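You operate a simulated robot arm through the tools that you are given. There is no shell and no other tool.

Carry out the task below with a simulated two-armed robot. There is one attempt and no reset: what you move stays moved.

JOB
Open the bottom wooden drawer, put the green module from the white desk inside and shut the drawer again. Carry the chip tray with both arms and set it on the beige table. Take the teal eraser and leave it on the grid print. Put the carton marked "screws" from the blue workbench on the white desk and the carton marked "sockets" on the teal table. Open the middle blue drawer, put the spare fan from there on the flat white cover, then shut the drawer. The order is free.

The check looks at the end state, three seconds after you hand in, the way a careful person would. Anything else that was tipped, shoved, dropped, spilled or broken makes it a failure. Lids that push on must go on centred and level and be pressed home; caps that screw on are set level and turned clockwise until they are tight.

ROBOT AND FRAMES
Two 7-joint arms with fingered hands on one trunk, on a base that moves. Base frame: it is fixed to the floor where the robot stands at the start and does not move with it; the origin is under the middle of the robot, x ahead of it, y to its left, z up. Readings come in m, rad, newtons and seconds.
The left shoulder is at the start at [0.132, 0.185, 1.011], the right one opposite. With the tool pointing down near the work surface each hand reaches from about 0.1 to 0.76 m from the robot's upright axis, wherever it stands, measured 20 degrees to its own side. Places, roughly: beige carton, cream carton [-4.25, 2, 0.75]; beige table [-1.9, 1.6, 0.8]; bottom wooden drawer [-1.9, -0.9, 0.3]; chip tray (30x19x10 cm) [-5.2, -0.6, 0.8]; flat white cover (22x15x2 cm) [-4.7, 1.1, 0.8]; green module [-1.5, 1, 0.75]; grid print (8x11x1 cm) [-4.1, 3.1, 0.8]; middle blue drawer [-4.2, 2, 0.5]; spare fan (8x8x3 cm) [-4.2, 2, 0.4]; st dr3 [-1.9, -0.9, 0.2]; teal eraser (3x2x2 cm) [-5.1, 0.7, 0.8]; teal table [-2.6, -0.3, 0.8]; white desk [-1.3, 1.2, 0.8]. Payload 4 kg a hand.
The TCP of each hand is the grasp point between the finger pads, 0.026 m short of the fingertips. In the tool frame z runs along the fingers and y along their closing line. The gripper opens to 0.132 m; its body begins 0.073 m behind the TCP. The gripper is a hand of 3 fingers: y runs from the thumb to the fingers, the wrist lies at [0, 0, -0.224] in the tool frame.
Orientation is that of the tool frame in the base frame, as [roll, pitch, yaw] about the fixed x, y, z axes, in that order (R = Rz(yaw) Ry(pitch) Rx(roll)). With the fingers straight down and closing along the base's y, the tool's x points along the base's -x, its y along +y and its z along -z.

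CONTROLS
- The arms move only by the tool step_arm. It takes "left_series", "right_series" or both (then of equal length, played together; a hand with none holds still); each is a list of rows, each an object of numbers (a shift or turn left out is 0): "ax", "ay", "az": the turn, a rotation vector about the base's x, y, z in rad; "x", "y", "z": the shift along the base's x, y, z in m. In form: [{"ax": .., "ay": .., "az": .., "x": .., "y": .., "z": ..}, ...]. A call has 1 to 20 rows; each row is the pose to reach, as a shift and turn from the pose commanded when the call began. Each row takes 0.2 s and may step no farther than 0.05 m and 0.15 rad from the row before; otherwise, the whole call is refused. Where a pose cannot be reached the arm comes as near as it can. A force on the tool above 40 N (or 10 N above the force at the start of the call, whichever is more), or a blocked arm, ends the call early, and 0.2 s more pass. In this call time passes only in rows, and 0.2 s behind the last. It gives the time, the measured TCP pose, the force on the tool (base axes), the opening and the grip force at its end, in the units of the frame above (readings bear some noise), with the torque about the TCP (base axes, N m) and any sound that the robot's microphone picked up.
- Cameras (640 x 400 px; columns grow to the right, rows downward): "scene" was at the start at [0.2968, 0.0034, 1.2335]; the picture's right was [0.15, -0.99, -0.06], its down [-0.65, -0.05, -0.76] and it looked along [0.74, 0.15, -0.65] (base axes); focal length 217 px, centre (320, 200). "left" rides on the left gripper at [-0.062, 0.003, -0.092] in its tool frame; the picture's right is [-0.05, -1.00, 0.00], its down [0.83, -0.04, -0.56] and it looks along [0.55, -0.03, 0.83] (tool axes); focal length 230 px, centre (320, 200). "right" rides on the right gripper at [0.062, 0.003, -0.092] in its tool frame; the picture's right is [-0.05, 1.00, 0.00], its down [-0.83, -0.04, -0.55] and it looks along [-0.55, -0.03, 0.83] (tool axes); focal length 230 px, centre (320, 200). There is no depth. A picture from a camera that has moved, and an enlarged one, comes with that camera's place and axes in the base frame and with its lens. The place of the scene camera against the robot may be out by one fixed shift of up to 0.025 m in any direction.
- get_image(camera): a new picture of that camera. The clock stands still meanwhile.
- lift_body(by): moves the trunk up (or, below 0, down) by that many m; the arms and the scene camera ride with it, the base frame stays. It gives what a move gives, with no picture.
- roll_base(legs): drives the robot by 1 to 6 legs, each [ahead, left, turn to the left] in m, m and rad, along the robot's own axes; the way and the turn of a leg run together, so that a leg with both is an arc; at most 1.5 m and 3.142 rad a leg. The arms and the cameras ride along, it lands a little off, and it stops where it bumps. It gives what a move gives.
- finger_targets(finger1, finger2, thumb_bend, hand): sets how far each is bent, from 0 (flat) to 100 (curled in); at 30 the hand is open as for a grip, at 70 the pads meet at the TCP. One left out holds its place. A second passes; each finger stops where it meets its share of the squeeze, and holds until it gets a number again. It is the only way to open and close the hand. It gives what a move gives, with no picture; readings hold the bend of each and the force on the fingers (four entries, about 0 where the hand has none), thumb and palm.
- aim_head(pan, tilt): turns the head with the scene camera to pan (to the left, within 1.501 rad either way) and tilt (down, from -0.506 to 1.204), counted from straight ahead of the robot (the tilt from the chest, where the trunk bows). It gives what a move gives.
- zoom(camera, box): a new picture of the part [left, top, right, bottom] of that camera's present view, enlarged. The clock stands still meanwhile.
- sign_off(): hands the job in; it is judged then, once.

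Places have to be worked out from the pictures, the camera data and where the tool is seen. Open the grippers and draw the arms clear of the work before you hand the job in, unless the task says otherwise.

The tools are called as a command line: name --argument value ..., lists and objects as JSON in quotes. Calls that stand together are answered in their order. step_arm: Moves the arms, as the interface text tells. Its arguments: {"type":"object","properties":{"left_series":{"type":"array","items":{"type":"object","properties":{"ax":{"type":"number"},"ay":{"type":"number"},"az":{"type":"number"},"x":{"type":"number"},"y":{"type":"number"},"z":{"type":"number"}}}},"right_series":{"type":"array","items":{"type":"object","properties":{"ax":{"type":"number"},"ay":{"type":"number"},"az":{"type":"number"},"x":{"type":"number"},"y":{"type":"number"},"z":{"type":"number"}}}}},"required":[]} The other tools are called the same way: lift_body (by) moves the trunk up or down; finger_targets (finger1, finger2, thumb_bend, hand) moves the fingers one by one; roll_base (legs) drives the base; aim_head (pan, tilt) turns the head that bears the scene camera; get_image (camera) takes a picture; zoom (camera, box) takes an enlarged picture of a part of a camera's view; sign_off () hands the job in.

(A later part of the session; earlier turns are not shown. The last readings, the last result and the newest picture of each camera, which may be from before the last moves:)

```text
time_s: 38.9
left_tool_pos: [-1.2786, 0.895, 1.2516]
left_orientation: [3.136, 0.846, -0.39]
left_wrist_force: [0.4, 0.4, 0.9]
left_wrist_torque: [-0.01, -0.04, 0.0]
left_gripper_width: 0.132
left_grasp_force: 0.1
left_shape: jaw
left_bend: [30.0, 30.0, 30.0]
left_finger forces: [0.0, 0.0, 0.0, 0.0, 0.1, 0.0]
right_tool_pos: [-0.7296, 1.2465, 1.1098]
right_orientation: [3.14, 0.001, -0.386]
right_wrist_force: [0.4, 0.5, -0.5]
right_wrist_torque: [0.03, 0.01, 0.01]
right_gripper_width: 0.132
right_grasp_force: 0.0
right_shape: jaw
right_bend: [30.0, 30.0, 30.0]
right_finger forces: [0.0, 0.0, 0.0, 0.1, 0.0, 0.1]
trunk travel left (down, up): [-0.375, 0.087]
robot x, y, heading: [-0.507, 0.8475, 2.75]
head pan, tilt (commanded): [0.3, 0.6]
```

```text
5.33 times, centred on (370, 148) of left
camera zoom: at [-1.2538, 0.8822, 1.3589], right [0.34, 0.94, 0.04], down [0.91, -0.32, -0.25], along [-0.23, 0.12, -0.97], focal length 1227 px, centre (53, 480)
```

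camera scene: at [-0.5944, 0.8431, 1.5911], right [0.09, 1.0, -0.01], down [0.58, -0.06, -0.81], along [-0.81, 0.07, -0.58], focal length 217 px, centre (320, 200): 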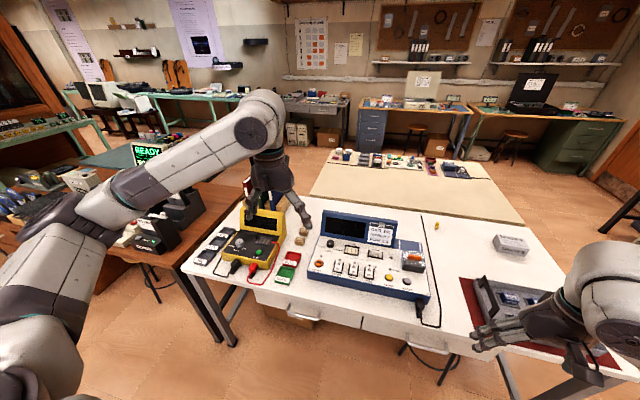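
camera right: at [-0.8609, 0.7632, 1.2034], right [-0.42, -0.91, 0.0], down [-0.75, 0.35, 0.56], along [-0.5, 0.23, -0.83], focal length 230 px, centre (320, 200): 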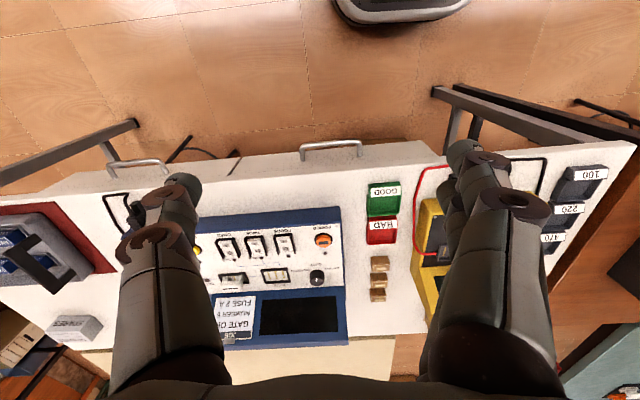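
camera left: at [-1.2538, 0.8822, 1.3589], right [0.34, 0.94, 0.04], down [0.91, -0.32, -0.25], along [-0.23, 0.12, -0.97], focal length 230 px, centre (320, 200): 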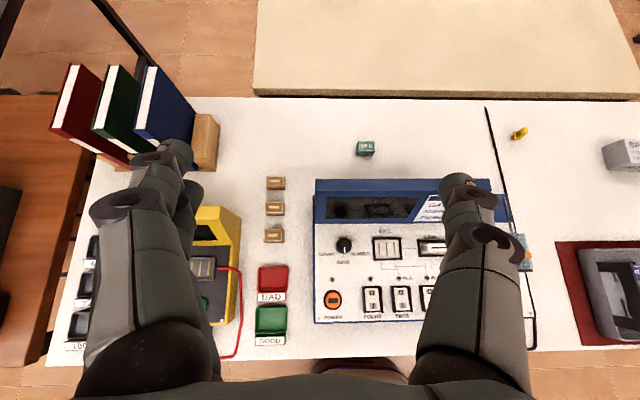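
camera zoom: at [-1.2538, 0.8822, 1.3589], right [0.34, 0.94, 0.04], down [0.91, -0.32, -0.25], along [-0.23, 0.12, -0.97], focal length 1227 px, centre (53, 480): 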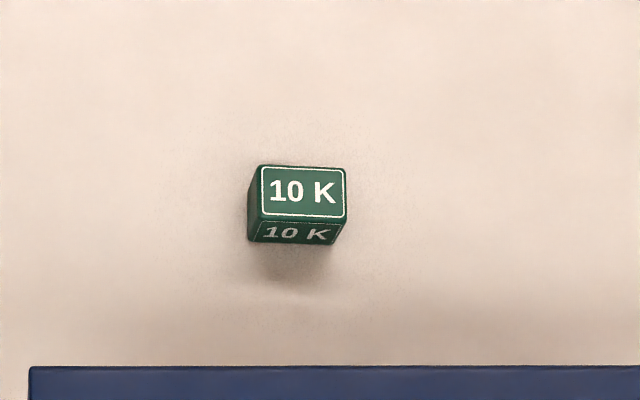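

It is a "10 K" block about 4.3 x 2.7 cm, some 0.15 m behind the lid. To reach it the base must come closer, so I check what stands under the desk front first.

aim_head --pan 0.3 --tilt 1.0

get_image --camera "scene"

zoom --camera "scene" --box '[180, 130, 440, 292]'

```text
time_s: 39.8
left_tool_pos: [-1.279, 0.8955, 1.2501]
left_orientation: [3.135, 0.839, -0.391]
left_wrist_force: [0.5, 0.4, 0.0]
left_wrist_torque: [-0.01, 0.02, 0.0]
left_gripper_width: 0.1318
left_grasp_force: 0.0
left_shape: jaw
left_bend: [30.0, 30.0, 30.0]
left_finger forces: [0.0, 0.0, 0.1, 0.0, 0.0, 0.1]
right_tool_pos: [-0.7305, 1.247, 1.1101]
right_orientation: [3.141, 0.001, -0.388]
right_wrist_force: [0.1, 0.6, -0.2]
right_wrist_torque: [0.01, 0.01, -0.04]
right_gripper_width: 0.1322
right_grasp_force: 0.1
right_shape: jaw
right_bend: [30.0, 30.0, 30.0]
right_finger forces: [0.1, 0.0, 0.0, 0.0, 0.1, 0.0]
trunk travel left (down, up): [-0.375, 0.087]
robot x, y, heading: [-0.5081, 0.8462, 2.754]
head pan, tilt (commanded): [0.3, 1.0]
```

```text
taken
camera scene: at [-0.5756, 0.8405, 1.5595], right [0.09, 1.0, -0.01], down [0.85, -0.08, -0.52], along [-0.52, 0.04, -0.85], focal length 217 px, centre (320, 200)
```

scene: 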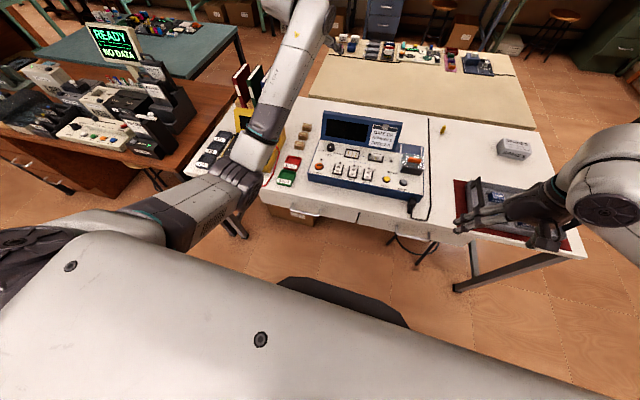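

```text
2.46 times, centred on (310, 211) of scene
camera zoom: at [-0.5756, 0.8405, 1.5595], right [0.09, 1.0, -0.01], down [0.85, -0.08, -0.52], along [-0.52, 0.04, -0.85], focal length 535 px, centre (345, 173)
```

zoom: 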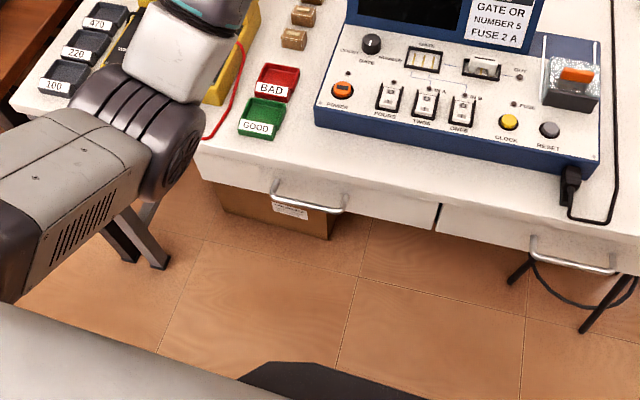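

No front rail is in the way; a carton stands about 0.15 m in and a stool is well to the right. I retract the left hand, then drive 0.29 m left and 0.33 m ahead so the right hand can reach the block.

step_arm --left_series '[{"ax": -0.052, "ay": -0.13, "x": 0.04, "y": -0.016}, {"ax": -0.105, "ay": -0.26, "x": 0.08, "y": -0.032}, {"ax": -0.157, "ay": -0.39, "x": 0.12, "y": -0.048}, {"ax": -0.21, "ay": -0.52, "x": 0.16, "y": -0.064}, {"ax": -0.262, "ay": -0.65, "x": 0.2, "y": -0.08}, {"ax": -0.315, "ay": -0.78, "x": 0.24, "y": -0.096}]'

roll_base --legs '[[0, 0.29, 0], [0.33, 0, 0]]'

aim_head --pan -0.3 --tilt 0.8

get_image --camera "scene"

get_image --camera "right"

```text
time_s: 41.2
left_tool_pos: [-1.1838, 0.7813, 1.1097]
left_orientation: [3.135, 0.004, -0.379]
left_wrist_force: [-0.2, 0.2, 0.2]
left_wrist_torque: [-0.01, -0.01, 0.01]
left_gripper_width: 0.1321
left_grasp_force: 0.0
left_shape: jaw
left_bend: [30.0, 30.0, 30.0]
left_finger forces: [0.1, 0.0, 0.0, 0.0, 0.1, 0.1]
left hand out of reach, approached as far as the arm can: row 3, 4, 5, 6
right_tool_pos: [-0.7306, 1.2475, 1.1091]
right_orientation: [-3.14, -0.002, -0.39]
right_wrist_force: [-0.1, 0.0, 0.8]
right_wrist_torque: [0.0, -0.07, 0.0]
right_gripper_width: 0.132
right_grasp_force: 0.1
right_shape: jaw
right_bend: [30.0, 30.0, 30.0]
right_finger forces: [0.0, 0.0, 0.1, 0.1, 0.1, 0.1]
trunk travel left (down, up): [-0.375, 0.087]
robot x, y, heading: [-0.5067, 0.8457, 2.755]
head pan, tilt (commanded): [0.3, 1.0]
```

```text
time_s: 45.1
left_tool_pos: [-1.5775, 0.6228, 1.1135]
left_orientation: [3.131, 0.009, -0.371]
left_wrist_force: [1.2, 0.0, -1.0]
left_wrist_torque: [0.04, 0.02, 0.02]
left_gripper_width: 0.1321
left_grasp_force: 0.0
left_shape: jaw
left_bend: [30.0, 30.0, 30.0]
left_finger forces: [0.1, 0.1, 0.0, 0.1, 0.0, 0.0]
right_tool_pos: [-1.1263, 1.0948, 1.1138]
right_orientation: [-3.139, 0.008, -0.382]
right_wrist_force: [0.2, 0.5, 0.2]
right_wrist_torque: [0.02, -0.02, -0.02]
right_gripper_width: 0.1318
right_grasp_force: 0.1
right_shape: jaw
right_bend: [30.0, 30.0, 30.0]
right_finger forces: [0.0, 0.1, 0.0, 0.0, 0.1, 0.0]
trunk travel left (down, up): [-0.375, 0.087]
robot x, y, heading: [-0.9111, 0.6926, 2.766]
head pan, tilt (commanded): [0.3, 1.0]
stopped in leg 2: the robot was blocked; the commanded pose is now the measured one
```

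```text
time_s: 46.1
left_tool_pos: [-1.5768, 0.6227, 1.1132]
left_orientation: [3.132, 0.012, -0.371]
left_wrist_force: [0.7, 1.0, -0.3]
left_wrist_torque: [0.02, 0.0, -0.03]
left_gripper_width: 0.132
left_grasp_force: 0.1
left_shape: jaw
left_bend: [30.0, 30.0, 30.0]
left_finger forces: [0.0, 0.0, 0.0, 0.0, 0.0, 0.0]
right_tool_pos: [-1.127, 1.0939, 1.1148]
right_orientation: [-3.141, 0.011, -0.382]
right_wrist_force: [0.2, 1.0, 0.9]
right_wrist_torque: [0.01, 0.01, 0.02]
right_gripper_width: 0.132
right_grasp_force: 0.1
right_shape: jaw
right_bend: [30.0, 30.0, 30.0]
right_finger forces: [0.0, 0.0, 0.1, 0.0, 0.1, 0.0]
trunk travel left (down, up): [-0.375, 0.087]
robot x, y, heading: [-0.9117, 0.698, 2.76]
head pan, tilt (commanded): [-0.3, 0.799]
```

```text
taken
camera scene: at [-0.9575, 0.7322, 1.5751], right [0.63, 0.78, 0.0], down [0.56, -0.45, -0.69], along [-0.54, 0.44, -0.72], focal length 217 px, centre (320, 200)
```

scene: 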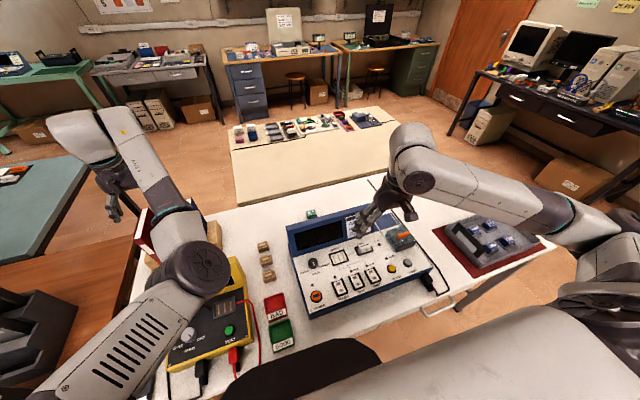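

```text
taken
camera right: at [-1.0698, 1.0693, 1.2065], right [-0.42, -0.91, 0.0], down [-0.75, 0.35, 0.56], along [-0.51, 0.24, -0.83], focal length 230 px, centre (320, 200)
```

right: 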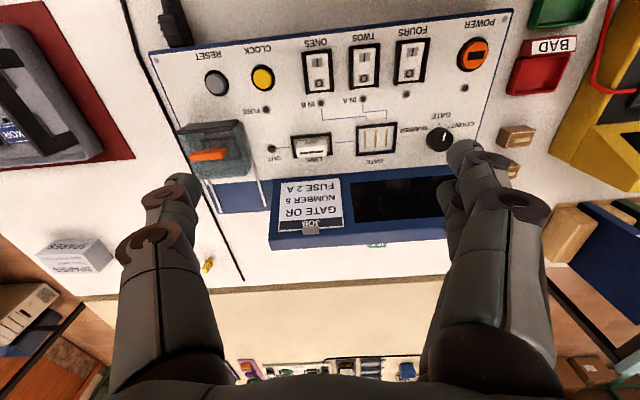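

The torso touched the desk edge after 0.32 m, so I back off a hair. The block is now about 0.72 m ahead and 0.18 m right; I then bring the right hand over it at safe height.

roll_base --legs '[[-0.015, 0, 0]]'

step_arm --right_series '[{"x": -0.04, "y": 0.004}, {"x": -0.08, "y": 0.008}, {"x": -0.12, "y": 0.012}, {"x": -0.16, "y": 0.016}, {"x": -0.2, "y": 0.02}, {"x": -0.24, "y": 0.024}, {"x": -0.28, "y": 0.028}, {"x": -0.32, "y": 0.032}, {"x": -0.36, "y": 0.036}]'

get_image --camera "right"

get_image --camera "scene"

```text
time_s: 46.8
left_tool_pos: [-1.5752, 0.622, 1.1066]
left_orientation: [3.131, -0.001, -0.369]
left_wrist_force: [-0.2, -0.2, -0.2]
left_wrist_torque: [-0.01, 0.01, 0.02]
left_gripper_width: 0.1318
left_grasp_force: 0.1
left_shape: jaw
left_bend: [30.0, 30.0, 30.0]
left_finger forces: [0.0, 0.1, 0.0, 0.0, 0.0, 0.0]
right_tool_pos: [-1.1254, 1.0943, 1.111]
right_orientation: [-3.141, -0.002, -0.383]
right_wrist_force: [0.1, -0.1, -0.2]
right_wrist_torque: [0.0, -0.04, 0.05]
right_gripper_width: 0.132
right_grasp_force: 0.0
right_shape: jaw
right_bend: [30.0, 30.0, 30.0]
right_finger forces: [0.1, 0.0, 0.1, 0.0, 0.1, 0.0]
trunk travel left (down, up): [-0.375, 0.087]
robot x, y, heading: [-0.9003, 0.6904, 2.757]
head pan, tilt (commanded): [-0.3, 0.799]
```

```text
time_s: 48.8
left_tool_pos: [-1.5774, 0.6199, 1.1059]
left_orientation: [3.132, -0.001, -0.37]
left_wrist_force: [0.1, -1.1, -0.6]
left_wrist_torque: [0.0, 0.02, 0.01]
left_gripper_width: 0.132
left_grasp_force: 0.1
left_shape: jaw
left_bend: [30.0, 30.0, 30.0]
left_finger forces: [0.0, 0.0, 0.1, 0.0, 0.1, 0.0]
right_tool_pos: [-1.4864, 1.1282, 1.1103]
right_orientation: [-3.138, 0.0, -0.383]
right_wrist_force: [-0.1, 0.2, -0.1]
right_wrist_torque: [0.03, -0.02, -0.04]
right_gripper_width: 0.1322
right_grasp_force: 0.0
right_shape: jaw
right_bend: [30.0, 30.0, 30.0]
right_finger forces: [0.0, 0.0, 0.1, 0.0, 0.0, 0.1]
trunk travel left (down, up): [-0.375, 0.087]
robot x, y, heading: [-0.8983, 0.6932, 2.762]
head pan, tilt (commanded): [-0.3, 0.799]
```

```text
taken
camera right: at [-1.431, 1.1029, 1.2036], right [-0.42, -0.91, 0.0], down [-0.76, 0.35, 0.55], along [-0.5, 0.24, -0.83], focal length 230 px, centre (320, 200)
```

right: 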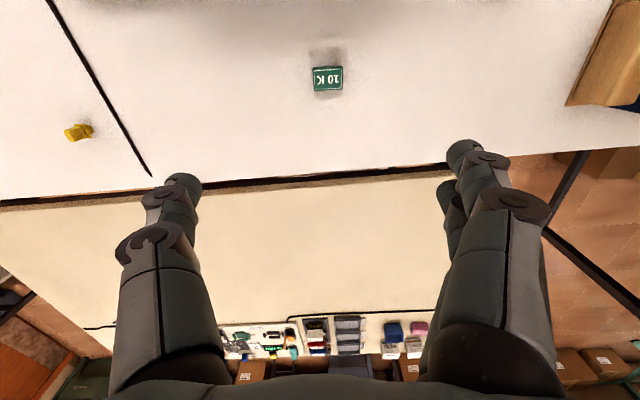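

```text
taken
camera scene: at [-0.963, 0.7318, 1.5743], right [0.63, 0.78, 0.01], down [0.57, -0.46, -0.68], along [-0.53, 0.44, -0.73], focal length 217 px, centre (320, 200)
```

scene: 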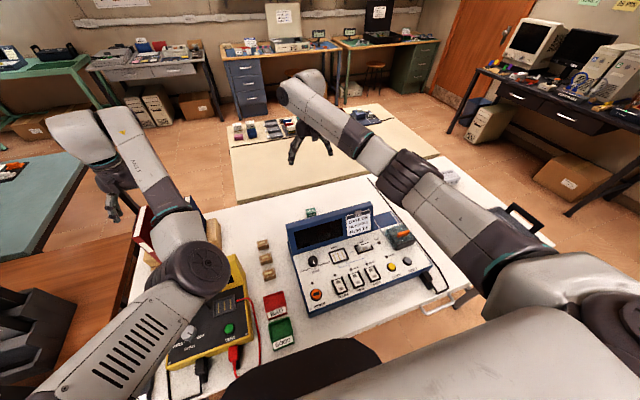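

The right camera now sees the block nearly straight below, slightly behind the hand. I zoom to measure its size and yaw.

zoom --camera "right" --box '[280, 40, 376, 100]'

```text
6.67 times, centred on (328, 70) of right
camera zoom: at [-1.431, 1.1029, 1.2036], right [-0.42, -0.91, 0.0], down [-0.76, 0.35, 0.55], along [-0.5, 0.24, -0.83], focal length 1534 px, centre (267, 1067)
```

zoom: 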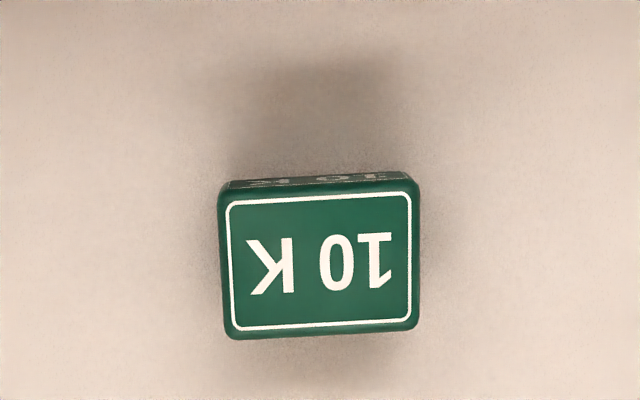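

Triangulating both hand cameras puts the block's top centre at (-1.471, 1.111, 0.826), 4.6 x 3.0 cm. I centre the right hand over it and go down in stages.

step_arm --right_series '[{"x": 0.008, "y": -0.008, "z": -0.04}, {"x": 0.016, "y": -0.017, "z": -0.08}, {"x": 0.016, "y": -0.017, "z": -0.12}, {"x": 0.016, "y": -0.017, "z": -0.16}, {"x": 0.016, "y": -0.017, "z": -0.2}]'

get_image --camera "right"

```text
time_s: 50.0
left_tool_pos: [-1.5758, 0.6208, 1.1076]
left_orientation: [3.131, 0.001, -0.37]
left_wrist_force: [0.2, 0.5, -0.1]
left_wrist_torque: [-0.02, -0.02, 0.01]
left_gripper_width: 0.1322
left_grasp_force: 0.0
left_shape: jaw
left_bend: [30.0, 30.0, 30.0]
left_finger forces: [0.0, 0.1, 0.0, 0.0, 0.1, 0.1]
right_tool_pos: [-1.4695, 1.1125, 0.9111]
right_orientation: [-3.138, -0.001, -0.383]
right_wrist_force: [-0.2, 0.7, 0.0]
right_wrist_torque: [0.01, -0.02, -0.03]
right_gripper_width: 0.1322
right_grasp_force: 0.0
right_shape: jaw
right_bend: [30.0, 30.0, 30.0]
right_finger forces: [0.0, 0.0, 0.0, 0.1, 0.1, 0.0]
trunk travel left (down, up): [-0.375, 0.087]
robot x, y, heading: [-0.9028, 0.6953, 2.761]
head pan, tilt (commanded): [-0.3, 0.799]
```

```text
taken
camera right: at [-1.4132, 1.0872, 1.0028], right [-0.42, -0.91, 0.0], down [-0.76, 0.35, 0.55], along [-0.5, 0.23, -0.83], focal length 230 px, centre (320, 200)
```

right: 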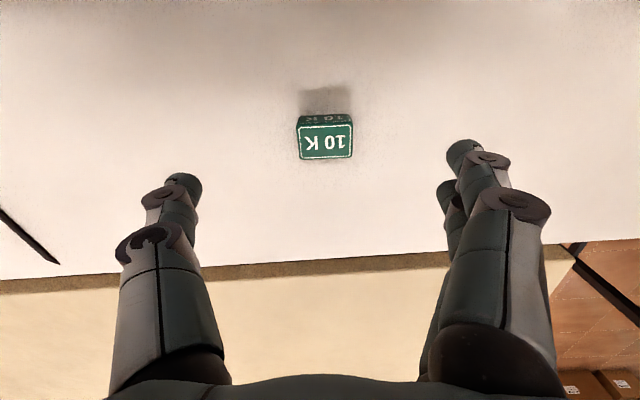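

The block is well centred between the fingers. I go down to about z 0.835, watching the force.

step_arm --right_series '[{"z": -0.03, "x": -0.001, "y": -0.002}, {"z": -0.06, "x": -0.002, "y": -0.003}, {"z": -0.075, "x": -0.002, "y": -0.003}]'

get_image --camera "right"

```text
time_s: 50.8
left_tool_pos: [-1.5741, 0.6233, 1.1077]
left_orientation: [3.13, 0.004, -0.37]
left_wrist_force: [0.6, 0.7, 0.9]
left_wrist_torque: [-0.04, 0.05, 0.01]
left_gripper_width: 0.132
left_grasp_force: 0.1
left_shape: jaw
left_bend: [30.0, 30.0, 30.0]
left_finger forces: [0.1, 0.0, 0.1, 0.0, 0.0, 0.1]
right_tool_pos: [-1.4613, 1.108, 0.8444]
right_orientation: [-3.141, 0.002, -0.383]
right_wrist_force: [0.2, -0.4, 0.0]
right_wrist_torque: [-0.01, 0.02, -0.03]
right_gripper_width: 0.132
right_grasp_force: 0.1
right_shape: jaw
right_bend: [30.0, 30.0, 30.0]
right_finger forces: [0.0, 0.1, 0.0, 0.0, 0.0, 0.0]
right hand out of reach, approached as far as the arm can: row 2, 3
trunk travel left (down, up): [-0.375, 0.087]
robot x, y, heading: [-0.8993, 0.6902, 2.761]
head pan, tilt (commanded): [-0.3, 0.799]
```

```text
taken
camera right: at [-1.4061, 1.0842, 0.9371], right [-0.42, -0.91, 0.0], down [-0.75, 0.35, 0.56], along [-0.51, 0.23, -0.83], focal length 230 px, centre (320, 200)
```

right: 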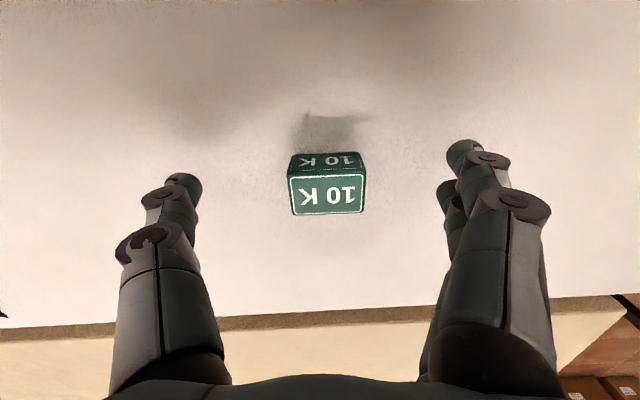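

The arm is at full stretch, 1 cm short. I tilt the fingers forward by 0.2 rad to gain reach and finish the approach.

step_arm --right_series '[{"ax": 0.037, "ay": 0.093, "x": -0.005}, {"ax": 0.075, "ay": 0.185, "x": -0.01}, {"ax": 0.075, "ay": 0.185, "x": -0.011, "z": -0.007}, {"ax": 0.075, "ay": 0.185, "x": -0.012, "z": -0.013}]'

get_image --camera "right"

```text
time_s: 51.8
left_tool_pos: [-1.5751, 0.6216, 1.1065]
left_orientation: [3.132, -0.001, -0.369]
left_wrist_force: [0.7, -0.5, -0.1]
left_wrist_torque: [-0.01, 0.01, -0.01]
left_gripper_width: 0.1321
left_grasp_force: 0.1
left_shape: jaw
left_bend: [30.0, 30.0, 30.0]
left_finger forces: [0.0, 0.0, 0.1, 0.0, 0.0, 0.0]
right_tool_pos: [-1.4747, 1.1068, 0.8326]
right_orientation: [-3.141, 0.2, -0.382]
right_wrist_force: [0.5, -0.5, -0.5]
right_wrist_torque: [0.02, 0.0, 0.0]
right_gripper_width: 0.1322
right_grasp_force: 0.0
right_shape: jaw
right_bend: [30.0, 30.0, 30.0]
right_finger forces: [0.0, 0.0, 0.0, 0.0, 0.0, 0.0]
trunk travel left (down, up): [-0.375, 0.087]
robot x, y, heading: [-0.8993, 0.6939, 2.762]
head pan, tilt (commanded): [-0.3, 0.799]
```

```text
taken
camera right: at [-1.403, 1.0758, 0.9106], right [-0.42, -0.91, 0.01], down [-0.64, 0.3, 0.71], along [-0.65, 0.29, -0.7], focal length 230 px, centre (320, 200)
```

right: 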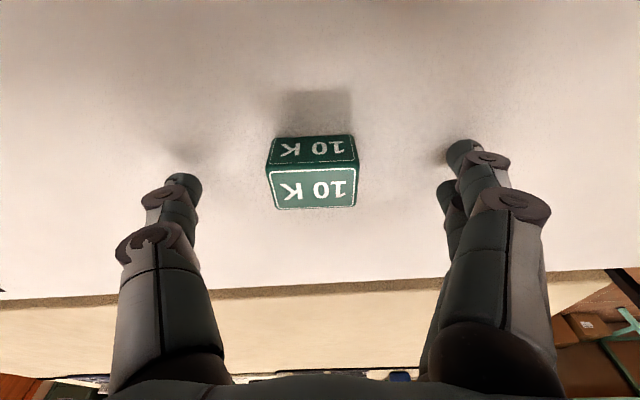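

The fingertips straddle the block symmetrically just above the desk top. I close the hand on it.

finger_targets --hand "right" --finger1 65 --finger2 65 --thumb_bend 65

get_image --camera "right"

```text
time_s: 52.8
left_tool_pos: [-1.5751, 0.6209, 1.1079]
left_orientation: [3.134, 0.002, -0.368]
left_wrist_force: [0.0, -0.2, -0.8]
left_wrist_torque: [0.0, 0.01, 0.01]
left_gripper_width: 0.1319
left_grasp_force: 0.2
left_shape: jaw
left_bend: [30.0, 30.0, 30.0]
left_finger forces: [0.0, 0.0, 0.1, 0.1, 0.1, 0.1]
right_tool_pos: [-1.4742, 1.1066, 0.8338]
right_orientation: [-3.14, 0.201, -0.38]
right_wrist_force: [-4.6, -0.9, 14.2]
right_wrist_torque: [-0.48, 0.17, -0.12]
right_gripper_width: 0.0418
right_grasp_force: 13.4
right_shape: fingers
right_bend: [59.0, 64.0, 62.0]
right_finger forces: [18.8, 1.0, 0.1, 0.0, 6.1, 0.1]
trunk travel left (down, up): [-0.375, 0.087]
robot x, y, heading: [-0.9028, 0.6906, 2.763]
head pan, tilt (commanded): [-0.3, 0.799]
```

```text
taken
camera right: at [-1.4035, 1.0747, 0.9124], right [-0.42, -0.91, 0.01], down [-0.64, 0.3, 0.71], along [-0.65, 0.29, -0.7], focal length 230 px, centre (320, 200)
```

right: 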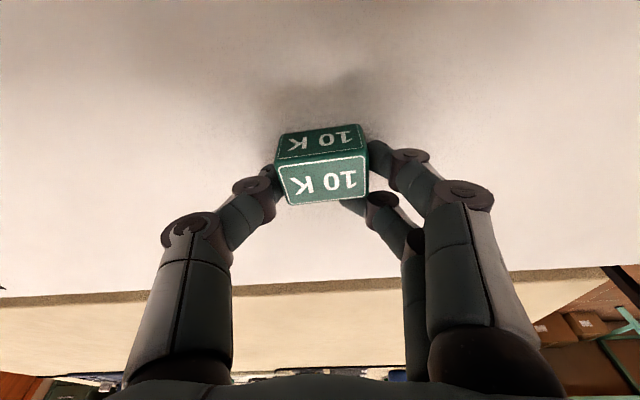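

Only one finger and the thumb bear properly, and the tips press on the desk. I reopen, check where the block stands and re-centre.

finger_targets --hand "right" --finger1 42 --finger2 42 --thumb_bend 42

get_image --camera "right"

zoom --camera "right" --box '[200, 100, 456, 260]'

```text
time_s: 53.8
left_tool_pos: [-1.5739, 0.6202, 1.1096]
left_orientation: [3.131, 0.002, -0.369]
left_wrist_force: [0.6, -0.2, 0.1]
left_wrist_torque: [-0.04, -0.02, 0.0]
left_gripper_width: 0.1319
left_grasp_force: 0.1
left_shape: jaw
left_bend: [30.0, 30.0, 30.0]
left_finger forces: [0.0, 0.0, 0.0, 0.0, 0.1, 0.1]
right_tool_pos: [-1.4729, 1.1071, 0.8342]
right_orientation: [-3.139, 0.203, -0.383]
right_wrist_force: [-0.4, 6.6, 20.0]
right_wrist_torque: [-0.54, 0.13, -0.02]
right_gripper_width: 0.0761
right_grasp_force: 10.3
right_shape: fingers
right_bend: [60.0, 42.0, 42.0]
right_finger forces: [20.3, 0.0, 0.0, 0.0, 0.0, 0.0]
trunk travel left (down, up): [-0.375, 0.087]
robot x, y, heading: [-0.9026, 0.6982, 2.76]
head pan, tilt (commanded): [-0.3, 0.799]
```

```text
taken
camera right: at [-1.4018, 1.0757, 0.912], right [-0.42, -0.91, 0.01], down [-0.64, 0.3, 0.71], along [-0.65, 0.29, -0.7], focal length 230 px, centre (320, 200)
```

right: 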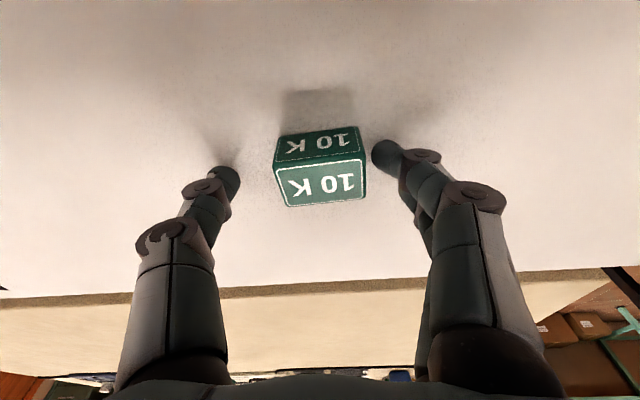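

```text
2.50 times, centred on (328, 180) of right
camera zoom: at [-1.4018, 1.0757, 0.912], right [-0.42, -0.91, 0.01], down [-0.64, 0.3, 0.71], along [-0.65, 0.29, -0.7], focal length 575 px, centre (300, 250)
```

zoom: 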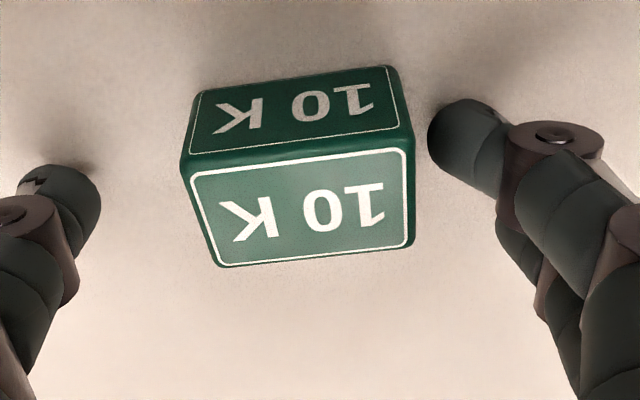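

Finger 1 is pinned against the desk because of the tilt. I raise the hand 12 mm and move it 8 mm back toward the robot, then re-open and look.

step_arm --right_series '[{"z": 0.006}, {"x": 0.004, "y": -0.0015, "z": 0.012}, {"x": 0.0075, "y": -0.003, "z": 0.012}]'

finger_targets --hand "right" --finger1 42 --finger2 42 --thumb_bend 42

zoom --camera "right" --box '[200, 100, 456, 260]'

```text
time_s: 54.6
left_tool_pos: [-1.5753, 0.6213, 1.1083]
left_orientation: [3.131, 0.001, -0.372]
left_wrist_force: [0.1, 0.1, -0.2]
left_wrist_torque: [0.0, 0.01, -0.04]
left_gripper_width: 0.132
left_grasp_force: 0.0
left_shape: jaw
left_bend: [30.0, 30.0, 30.0]
left_finger forces: [0.0, 0.0, 0.0, 0.0, 0.0, 0.0]
right_tool_pos: [-1.4649, 1.1045, 0.8441]
right_orientation: [-3.14, 0.199, -0.381]
right_wrist_force: [0.4, 0.3, -0.5]
right_wrist_torque: [0.0, 0.07, -0.02]
right_gripper_width: 0.094
right_grasp_force: 0.1
right_shape: fingers
right_bend: [42.0, 42.0, 42.0]
right_finger forces: [0.0, 0.0, 0.0, 0.0, 0.0, 0.1]
trunk travel left (down, up): [-0.375, 0.087]
robot x, y, heading: [-0.9001, 0.6947, 2.76]
head pan, tilt (commanded): [-0.3, 0.799]
```

```text
time_s: 55.6
left_tool_pos: [-1.5742, 0.621, 1.1075]
left_orientation: [3.13, 0.002, -0.369]
left_wrist_force: [-0.5, 0.1, -0.5]
left_wrist_torque: [0.03, 0.02, 0.03]
left_gripper_width: 0.1319
left_grasp_force: 0.1
left_shape: jaw
left_bend: [30.0, 30.0, 30.0]
left_finger forces: [0.1, 0.1, 0.0, 0.0, 0.0, 0.0]
right_tool_pos: [-1.4668, 1.1047, 0.8438]
right_orientation: [-3.139, 0.199, -0.383]
right_wrist_force: [-0.5, 0.2, 0.3]
right_wrist_torque: [-0.03, -0.02, 0.0]
right_gripper_width: 0.0942
right_grasp_force: 0.0
right_shape: fingers
right_bend: [42.0, 42.0, 42.0]
right_finger forces: [0.0, 0.0, 0.0, 0.1, 0.0, 0.1]
trunk travel left (down, up): [-0.375, 0.087]
robot x, y, heading: [-0.9026, 0.6906, 2.76]
head pan, tilt (commanded): [-0.3, 0.799]
```

```text
2.50 times, centred on (328, 180) of right
camera zoom: at [-1.3947, 1.073, 0.9222], right [-0.42, -0.91, 0.01], down [-0.64, 0.3, 0.71], along [-0.65, 0.29, -0.71], focal length 575 px, centre (300, 250)
```

zoom: 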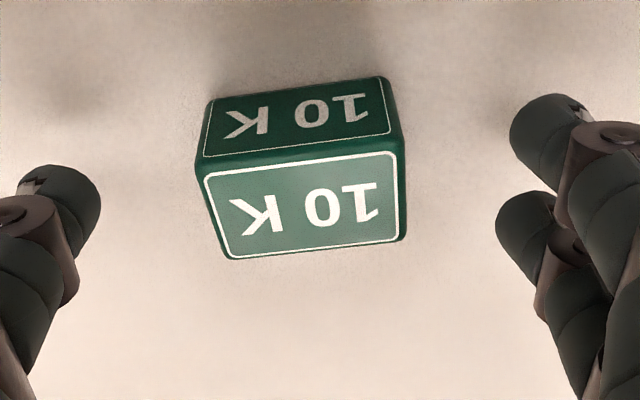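

Now both fingers and the thumb are level with the block's ends. I shift 4 mm more toward the robot and close.

step_arm --right_series '[{"x": 0.0037, "y": -0.0015, "z": -0.002}]'

finger_targets --hand "right" --finger1 66 --finger2 66 --thumb_bend 66

zoom --camera "right" --box '[200, 100, 456, 260]'

```text
time_s: 56.0
left_tool_pos: [-1.574, 0.6212, 1.1073]
left_orientation: [3.13, 0.002, -0.37]
left_wrist_force: [-0.3, 0.3, -0.2]
left_wrist_torque: [0.0, -0.01, 0.01]
left_gripper_width: 0.132
left_grasp_force: 0.0
left_shape: jaw
left_bend: [30.0, 30.0, 30.0]
left_finger forces: [0.1, 0.0, 0.1, 0.1, 0.0, 0.1]
right_tool_pos: [-1.4619, 1.1024, 0.8411]
right_orientation: [-3.14, 0.199, -0.382]
right_wrist_force: [0.3, -0.1, 0.5]
right_wrist_torque: [-0.01, -0.01, 0.01]
right_gripper_width: 0.0938
right_grasp_force: 0.1
right_shape: fingers
right_bend: [42.0, 42.0, 42.0]
right_finger forces: [0.0, 0.1, 0.0, 0.0, 0.0, 0.1]
trunk travel left (down, up): [-0.375, 0.087]
robot x, y, heading: [-0.8989, 0.6905, 2.76]
head pan, tilt (commanded): [-0.3, 0.799]
```

```text
time_s: 57.0
left_tool_pos: [-1.5765, 0.6223, 1.1069]
left_orientation: [3.13, 0.0, -0.369]
left_wrist_force: [0.4, 0.4, 0.4]
left_wrist_torque: [-0.01, -0.01, 0.02]
left_gripper_width: 0.132
left_grasp_force: 0.0
left_shape: jaw
left_bend: [30.0, 30.0, 30.0]
left_finger forces: [0.1, 0.0, 0.0, 0.1, 0.1, 0.1]
right_tool_pos: [-1.4626, 1.1024, 0.8407]
right_orientation: [-3.141, 0.199, -0.383]
right_wrist_force: [0.1, -0.1, -0.3]
right_wrist_torque: [-0.01, 0.0, 0.0]
right_gripper_width: 0.0417
right_grasp_force: 11.2
right_shape: fingers
right_bend: [59.0, 58.0, 61.0]
right_finger forces: [5.3, 5.8, 0.0, 0.0, 11.1, 0.1]
trunk travel left (down, up): [-0.375, 0.087]
robot x, y, heading: [-0.9013, 0.6946, 2.767]
head pan, tilt (commanded): [-0.3, 0.799]
```

```text
2.50 times, centred on (328, 180) of right
camera zoom: at [-1.3914, 1.0714, 0.9199], right [-0.42, -0.91, 0.01], down [-0.64, 0.3, 0.71], along [-0.65, 0.29, -0.71], focal length 575 px, centre (300, 250)
```

zoom: 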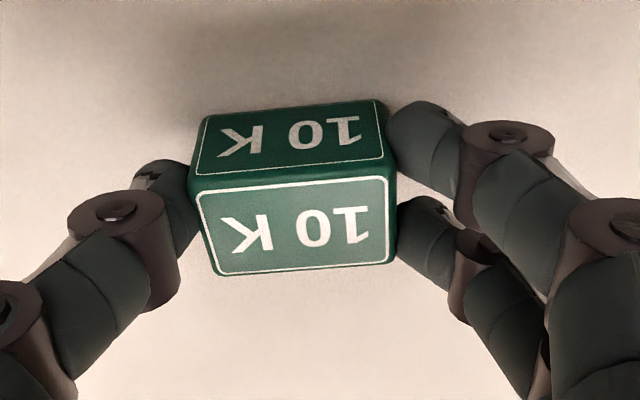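

A balanced grip: fingers 5.3/5.8 N, thumb 11.1 N. I lift the block straight up.

step_arm --right_series '[{"z": 0.03}, {"z": 0.07}, {"z": 0.11}, {"z": 0.15}, {"z": 0.19}, {"z": 0.23}, {"z": 0.26}]'

get_image --camera "right"

```text
time_s: 58.6
left_tool_pos: [-1.5753, 0.6211, 1.1062]
left_orientation: [3.132, 0.0, -0.371]
left_wrist_force: [-0.2, -0.5, 0.0]
left_wrist_torque: [0.02, -0.01, 0.01]
left_gripper_width: 0.1321
left_grasp_force: 0.1
left_shape: jaw
left_bend: [30.0, 30.0, 30.0]
left_finger forces: [0.0, 0.1, 0.0, 0.1, 0.0, 0.0]
right_tool_pos: [-1.4592, 1.1019, 1.1008]
right_orientation: [-3.139, 0.2, -0.381]
right_wrist_force: [0.1, 0.0, -0.4]
right_wrist_torque: [-0.01, 0.05, -0.03]
right_gripper_width: 0.0416
right_grasp_force: 11.2
right_shape: fingers
right_bend: [59.0, 58.0, 61.0]
right_finger forces: [5.3, 5.8, 0.1, 0.0, 11.1, 0.0]
trunk travel left (down, up): [-0.375, 0.087]
robot x, y, heading: [-0.9026, 0.6942, 2.762]
head pan, tilt (commanded): [-0.3, 0.799]
```

```text
taken
camera right: at [-1.3891, 1.0719, 1.1789], right [-0.42, -0.91, 0.01], down [-0.64, 0.3, 0.71], along [-0.65, 0.29, -0.71], focal length 230 px, centre (320, 200)
```

right: 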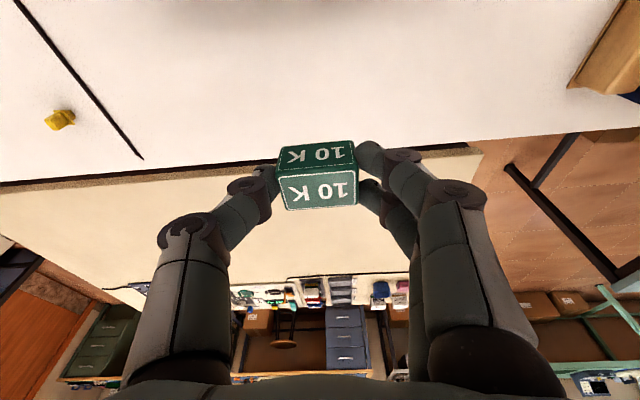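

The block is firmly held. I retract the right hand over the case at height while raising the left hand a bit to clear the books.

step_arm --right_series '[{"x": 0.04, "z": 0.01}, {"x": 0.08, "z": 0.02}, {"x": 0.12, "y": -0.002, "z": 0.02, "ax": -0.02, "ay": -0.05}, {"x": 0.16, "y": -0.004, "z": 0.02, "ax": -0.04, "ay": -0.1}, {"x": 0.2, "y": -0.006, "z": 0.02, "ax": -0.075, "ay": -0.185}, {"x": 0.24, "y": -0.008, "z": 0.02, "ax": -0.075, "ay": -0.185}, {"x": 0.28, "y": -0.009, "z": 0.02, "ax": -0.075, "ay": -0.185}, {"x": 0.32, "y": -0.01, "z": 0.02, "ax": -0.075, "ay": -0.185}]' --left_series '[{"z": 0.02}, {"z": 0.04}, {"z": 0.06}, {"z": 0.08}, {"z": 0.1}, {"z": 0.1}, {"z": 0.1}, {"z": 0.1}]'

roll_base --legs '[[-0.45, 0, 0]]'

get_image --camera "scene"

```text
time_s: 60.4
left_tool_pos: [-1.5997, 0.6187, 1.2043]
left_orientation: [3.13, 0.002, -0.369]
left_wrist_force: [0.5, -0.9, -0.1]
left_wrist_torque: [-0.02, 0.04, 0.0]
left_gripper_width: 0.132
left_grasp_force: 0.0
left_shape: jaw
left_bend: [30.0, 30.0, 30.0]
left_finger forces: [0.0, 0.0, 0.0, 0.0, 0.1, 0.0]
left hand out of reach, approached as far as the arm can: row 1, 2, 3, 4, 5, 6, 7, 8
right_tool_pos: [-1.1384, 1.0915, 1.1238]
right_orientation: [-3.141, 0.001, -0.381]
right_wrist_force: [0.1, -0.2, -1.1]
right_wrist_torque: [0.0, 0.05, -0.03]
right_gripper_width: 0.0416
right_grasp_force: 10.8
right_shape: fingers
right_bend: [59.0, 58.0, 61.0]
right_finger forces: [5.3, 5.8, 0.1, 0.0, 11.1, 0.0]
trunk travel left (down, up): [-0.375, 0.087]
robot x, y, heading: [-0.8992, 0.6934, 2.764]
head pan, tilt (commanded): [-0.3, 0.799]
```

```text
time_s: 63.1
left_tool_pos: [-1.1881, 0.4524, 1.2025]
left_orientation: [3.131, -0.002, -0.371]
left_wrist_force: [0.1, 0.1, 0.2]
left_wrist_torque: [-0.01, -0.02, 0.0]
left_gripper_width: 0.132
left_grasp_force: 0.2
left_shape: jaw
left_bend: [30.0, 30.0, 30.0]
left_finger forces: [0.1, 0.0, 0.0, 0.0, 0.0, 0.0]
right_tool_pos: [-0.7271, 0.9257, 1.1228]
right_orientation: [3.141, -0.001, -0.383]
right_wrist_force: [-0.2, -0.7, -0.2]
right_wrist_torque: [0.01, -0.01, -0.01]
right_gripper_width: 0.0417
right_grasp_force: 11.4
right_shape: fingers
right_bend: [59.0, 58.0, 61.0]
right_finger forces: [5.3, 5.8, 0.0, 0.1, 11.1, 0.0]
trunk travel left (down, up): [-0.375, 0.087]
robot x, y, heading: [-0.4868, 0.5271, 2.762]
head pan, tilt (commanded): [-0.3, 0.799]
```

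```text
taken
camera scene: at [-0.5482, 0.5674, 1.5742], right [0.63, 0.78, 0.01], down [0.57, -0.46, -0.68], along [-0.53, 0.43, -0.73], focal length 217 px, centre (320, 200)
```

scene: 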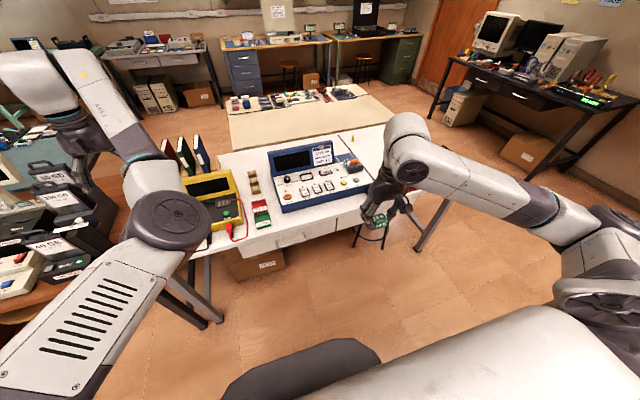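

The block is out and held. I back away and slide left past the wooden desk to stand before its drawers.

roll_base --legs '[[-0.34, 0, 0], [0, 1.4, 0], [0, 0.27, 0]]'

aim_head --pan 0.2 --tilt 0.7

get_image --camera "scene"

```text
time_s: 73.3
left_tool_pos: [-1.4511, -1.2306, 1.2028]
left_orientation: [3.131, 0.0, -0.34]
left_wrist_force: [-0.6, 0.3, -0.2]
left_wrist_torque: [0.0, -0.02, 0.0]
left_gripper_width: 0.132
left_grasp_force: 0.1
left_shape: jaw
left_bend: [30.0, 30.0, 30.0]
left_finger forces: [0.0, 0.0, 0.0, 0.1, 0.1, 0.0]
right_tool_pos: [-1.0058, -0.7423, 1.123]
right_orientation: [3.141, -0.001, -0.349]
right_wrist_force: [0.4, 0.2, -0.3]
right_wrist_torque: [0.01, 0.01, -0.03]
right_gripper_width: 0.0416
right_grasp_force: 10.4
right_shape: fingers
right_bend: [59.0, 58.0, 61.0]
right_finger forces: [5.3, 5.8, 0.1, 0.0, 11.1, 0.0]
trunk travel left (down, up): [-0.375, 0.087]
robot x, y, heading: [-0.7554, -1.1355, 2.792]
head pan, tilt (commanded): [-0.3, 0.799]
```

```text
time_s: 74.3
left_tool_pos: [-1.4507, -1.2326, 1.205]
left_orientation: [3.13, 0.001, -0.342]
left_wrist_force: [-0.2, 0.9, 0.1]
left_wrist_torque: [0.0, 0.0, 0.0]
left_gripper_width: 0.1319
left_grasp_force: 0.1
left_shape: jaw
left_bend: [30.0, 30.0, 30.0]
left_finger forces: [0.1, 0.1, 0.1, 0.0, 0.1, 0.0]
right_tool_pos: [-1.0067, -0.7435, 1.1229]
right_orientation: [3.141, 0.0, -0.351]
right_wrist_force: [0.1, -0.4, -0.9]
right_wrist_torque: [0.02, 0.01, -0.01]
right_gripper_width: 0.0414
right_grasp_force: 10.8
right_shape: fingers
right_bend: [59.0, 58.0, 61.0]
right_finger forces: [5.3, 5.8, 0.0, 0.0, 11.1, 0.0]
trunk travel left (down, up): [-0.375, 0.087]
robot x, y, heading: [-0.7522, -1.1318, 2.792]
head pan, tilt (commanded): [0.201, 0.7]
```

```text
taken
camera scene: at [-0.8352, -1.1332, 1.5825], right [0.15, 0.99, 0.0], down [0.65, -0.1, -0.75], along [-0.74, 0.11, -0.66], focal length 217 px, centre (320, 200)
```

scene: 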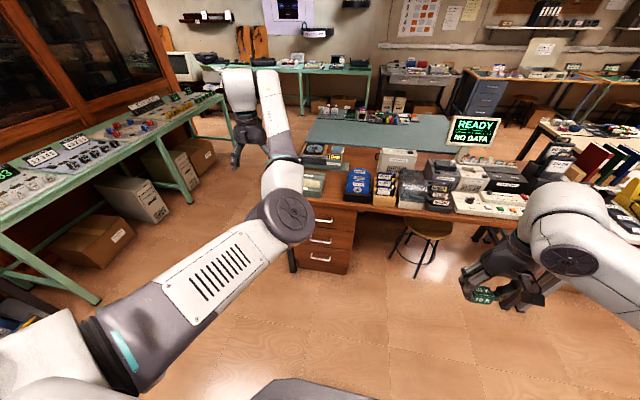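

The drawer pedestal is ahead with its three handles, the bottom one near (-1.67, -1.01, 0.3). I zoom to read its geometry.

zoom --camera "scene" --box '[260, 190, 380, 290]'

```text
4.00 times, centred on (320, 240) of scene
camera zoom: at [-0.8352, -1.1332, 1.5825], right [0.15, 0.99, 0.0], down [0.65, -0.1, -0.75], along [-0.74, 0.11, -0.66], focal length 870 px, centre (320, 40)
```

zoom: 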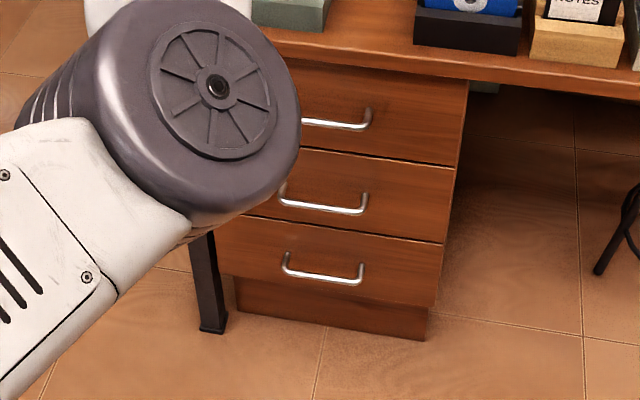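

Handle of the bottom drawer: about (-1.70, -1.0, 0.25), bar ~14 cm wide, front normal (0.945, -0.33), well aligned with the robot. I lower the trunk fully, then yaw the left hand a quarter turn.

lift_body --by -0.37

step_arm --left_series '[{"az": -0.143, "x": 0.02, "z": -0.02}, {"az": -0.286, "x": 0.04, "z": -0.04}, {"az": -0.429, "x": 0.06, "z": -0.06}, {"az": -0.571, "x": 0.08, "z": -0.08}, {"az": -0.714, "x": 0.1, "z": -0.1}, {"az": -0.857, "x": 0.1, "z": -0.12}, {"az": -1.0, "x": 0.1, "z": -0.14}, {"az": -1.143, "x": 0.1, "z": -0.16}, {"az": -1.286, "x": 0.1, "z": -0.18}, {"az": -1.43, "x": 0.1, "z": -0.2}, {"az": -1.571, "x": 0.1, "z": -0.22}]'

aim_head --pan 0.3 --tilt 0.4

get_image --camera "scene"

```text
time_s: 77.8
left_tool_pos: [-1.4627, -1.2275, 0.4961]
left_orientation: [3.125, -0.502, -0.337]
left_wrist_force: [-0.2, -0.6, 0.6]
left_wrist_torque: [0.03, -0.01, -0.01]
left_gripper_width: 0.1319
left_grasp_force: 0.0
left_shape: jaw
left_bend: [30.0, 30.0, 30.0]
left_finger forces: [0.1, 0.1, 0.0, 0.1, 0.0, 0.0]
right_tool_pos: [-1.0106, -0.7422, 0.5595]
right_orientation: [3.141, -0.475, -0.351]
right_wrist_force: [0.9, -0.4, 0.5]
right_wrist_torque: [-0.01, 0.01, 0.02]
right_gripper_width: 0.0417
right_grasp_force: 11.1
right_shape: fingers
right_bend: [59.0, 58.0, 61.0]
right_finger forces: [5.3, 5.8, 0.0, 0.1, 11.1, 0.0]
trunk travel left (down, up): [-0.005, 0.457]
robot x, y, heading: [-0.7518, -1.1352, 2.787]
head pan, tilt (commanded): [0.201, 0.7]
```

```text
time_s: 80.3
left_tool_pos: [-1.4405, -1.1797, 0.3338]
left_orientation: [2.962, -0.457, -1.827]
left_wrist_force: [-0.1, -0.1, -0.3]
left_wrist_torque: [0.0, 0.02, 0.01]
left_gripper_width: 0.132
left_grasp_force: 0.0
left_shape: jaw
left_bend: [30.0, 30.0, 30.0]
left_finger forces: [0.0, 0.1, 0.0, 0.0, 0.0, 0.1]
right_tool_pos: [-1.0108, -0.7428, 0.556]
right_orientation: [3.14, -0.478, -0.351]
right_wrist_force: [-1.0, 0.7, -0.6]
right_wrist_torque: [-0.01, -0.01, 0.02]
right_gripper_width: 0.0416
right_grasp_force: 10.9
right_shape: fingers
right_bend: [59.0, 58.0, 61.0]
right_finger forces: [5.3, 5.8, 0.0, 0.1, 11.1, 0.0]
trunk travel left (down, up): [-0.005, 0.457]
robot x, y, heading: [-0.7516, -1.1339, 2.79]
head pan, tilt (commanded): [0.201, 0.7]
stopped in row 11 (left hand): the arm was blocked; the commanded pose is now the measured one
```

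```text
time_s: 81.1
left_tool_pos: [-1.4402, -1.1809, 0.3361]
left_orientation: [2.959, -0.456, -1.826]
left_wrist_force: [-0.3, -0.5, 0.0]
left_wrist_torque: [-0.02, -0.01, 0.04]
left_gripper_width: 0.1317
left_grasp_force: 0.1
left_shape: jaw
left_bend: [30.0, 30.0, 30.0]
left_finger forces: [0.1, 0.0, 0.0, 0.1, 0.0, 0.0]
right_tool_pos: [-1.0108, -0.7419, 0.5586]
right_orientation: [-3.141, -0.474, -0.354]
right_wrist_force: [0.3, -0.6, -0.2]
right_wrist_torque: [0.0, 0.01, 0.02]
right_gripper_width: 0.0416
right_grasp_force: 11.3
right_shape: fingers
right_bend: [59.0, 58.0, 61.0]
right_finger forces: [5.3, 5.8, 0.0, 0.0, 11.1, 0.1]
trunk travel left (down, up): [-0.005, 0.457]
robot x, y, heading: [-0.7514, -1.1371, 2.794]
head pan, tilt (commanded): [0.3, 0.4]
```

```text
taken
camera scene: at [-1.0954, -1.0488, 1.108], right [0.09, 0.98, -0.15], down [0.78, -0.16, -0.61], along [-0.62, -0.06, -0.78], focal length 217 px, centre (320, 200)
```

scene: 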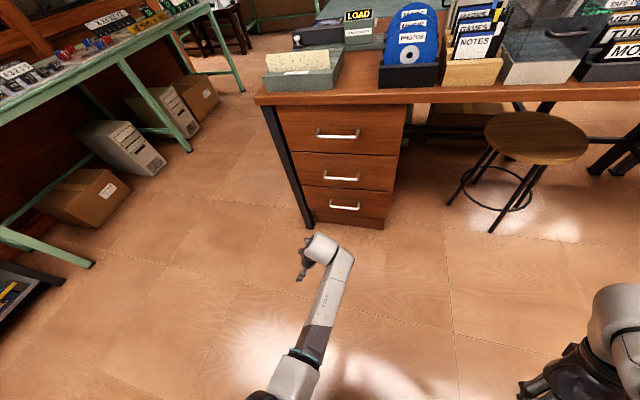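

Lowering the trunk bowed the chest and tilted the hands backward. I compute the correction to a 45° forward-down tool with the closing line upright, and turn the left hand to it.

step_arm --left_series '[{"ax": 0.1, "ay": 0.073, "az": -0.038, "z": 0.02}, {"ax": 0.2, "ay": 0.146, "az": -0.075, "z": 0.04}, {"ax": 0.3, "ay": 0.219, "az": -0.113, "z": 0.06}, {"ax": 0.4, "ay": 0.291, "az": -0.151, "z": 0.06}, {"ax": 0.5, "ay": 0.364, "az": -0.188, "z": 0.06}, {"ax": 0.599, "ay": 0.437, "az": -0.226, "z": 0.06}]'

get_image --camera "scene"

get_image --camera "left"

```text
time_s: 81.9
left_tool_pos: [-1.5233, -1.1505, 0.4604]
left_orientation: [2.546, -0.251, -1.786]
left_wrist_force: [0.1, 0.2, 0.1]
left_wrist_torque: [0.0, 0.01, 0.01]
left_gripper_width: 0.1322
left_grasp_force: 0.1
left_shape: jaw
left_bend: [30.0, 30.0, 30.0]
left_finger forces: [0.0, 0.1, 0.0, 0.0, 0.0, 0.1]
right_tool_pos: [-1.0096, -0.7422, 0.5515]
right_orientation: [3.141, -0.487, -0.352]
right_wrist_force: [-0.6, -0.2, -0.9]
right_wrist_torque: [0.0, -0.02, -0.01]
right_gripper_width: 0.0416
right_grasp_force: 11.6
right_shape: fingers
right_bend: [59.0, 58.0, 61.0]
right_finger forces: [5.3, 5.8, 0.0, 0.0, 11.1, 0.0]
trunk travel left (down, up): [-0.005, 0.457]
robot x, y, heading: [-0.7531, -1.1364, 2.792]
head pan, tilt (commanded): [0.3, 0.4]
stopped in row 3 (left hand): the arm was blocked; the commanded pose is now the measured one
```

```text
taken
camera scene: at [-1.1004, -1.0469, 1.1014], right [0.09, 0.98, -0.15], down [0.78, -0.17, -0.6], along [-0.62, -0.06, -0.78], focal length 217 px, centre (320, 200)
```

scene: 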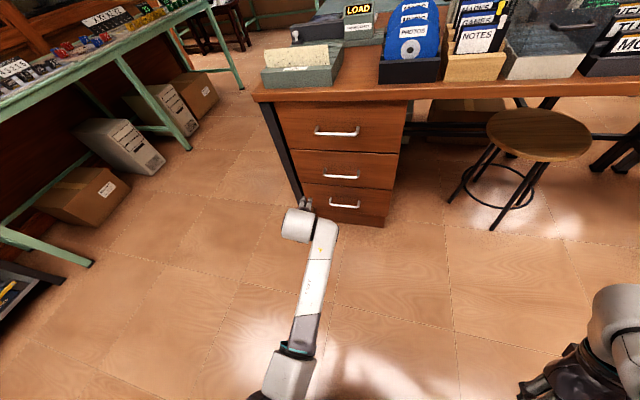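

```text
taken
camera left: at [-1.4585, -1.084, 0.5208], right [0.79, -0.27, -0.56], down [0.19, -0.75, 0.63], along [-0.59, -0.6, -0.54], focal length 230 px, centre (320, 200)
```

left: 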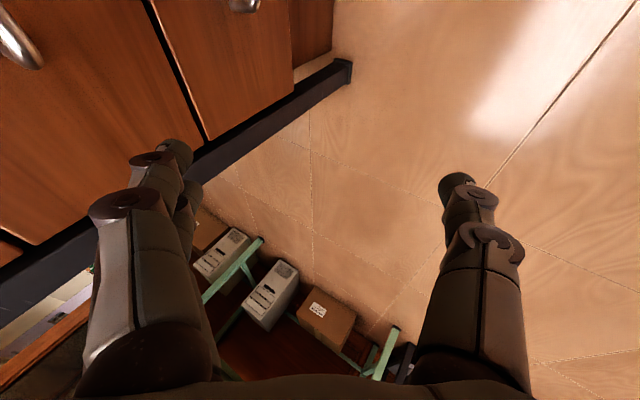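

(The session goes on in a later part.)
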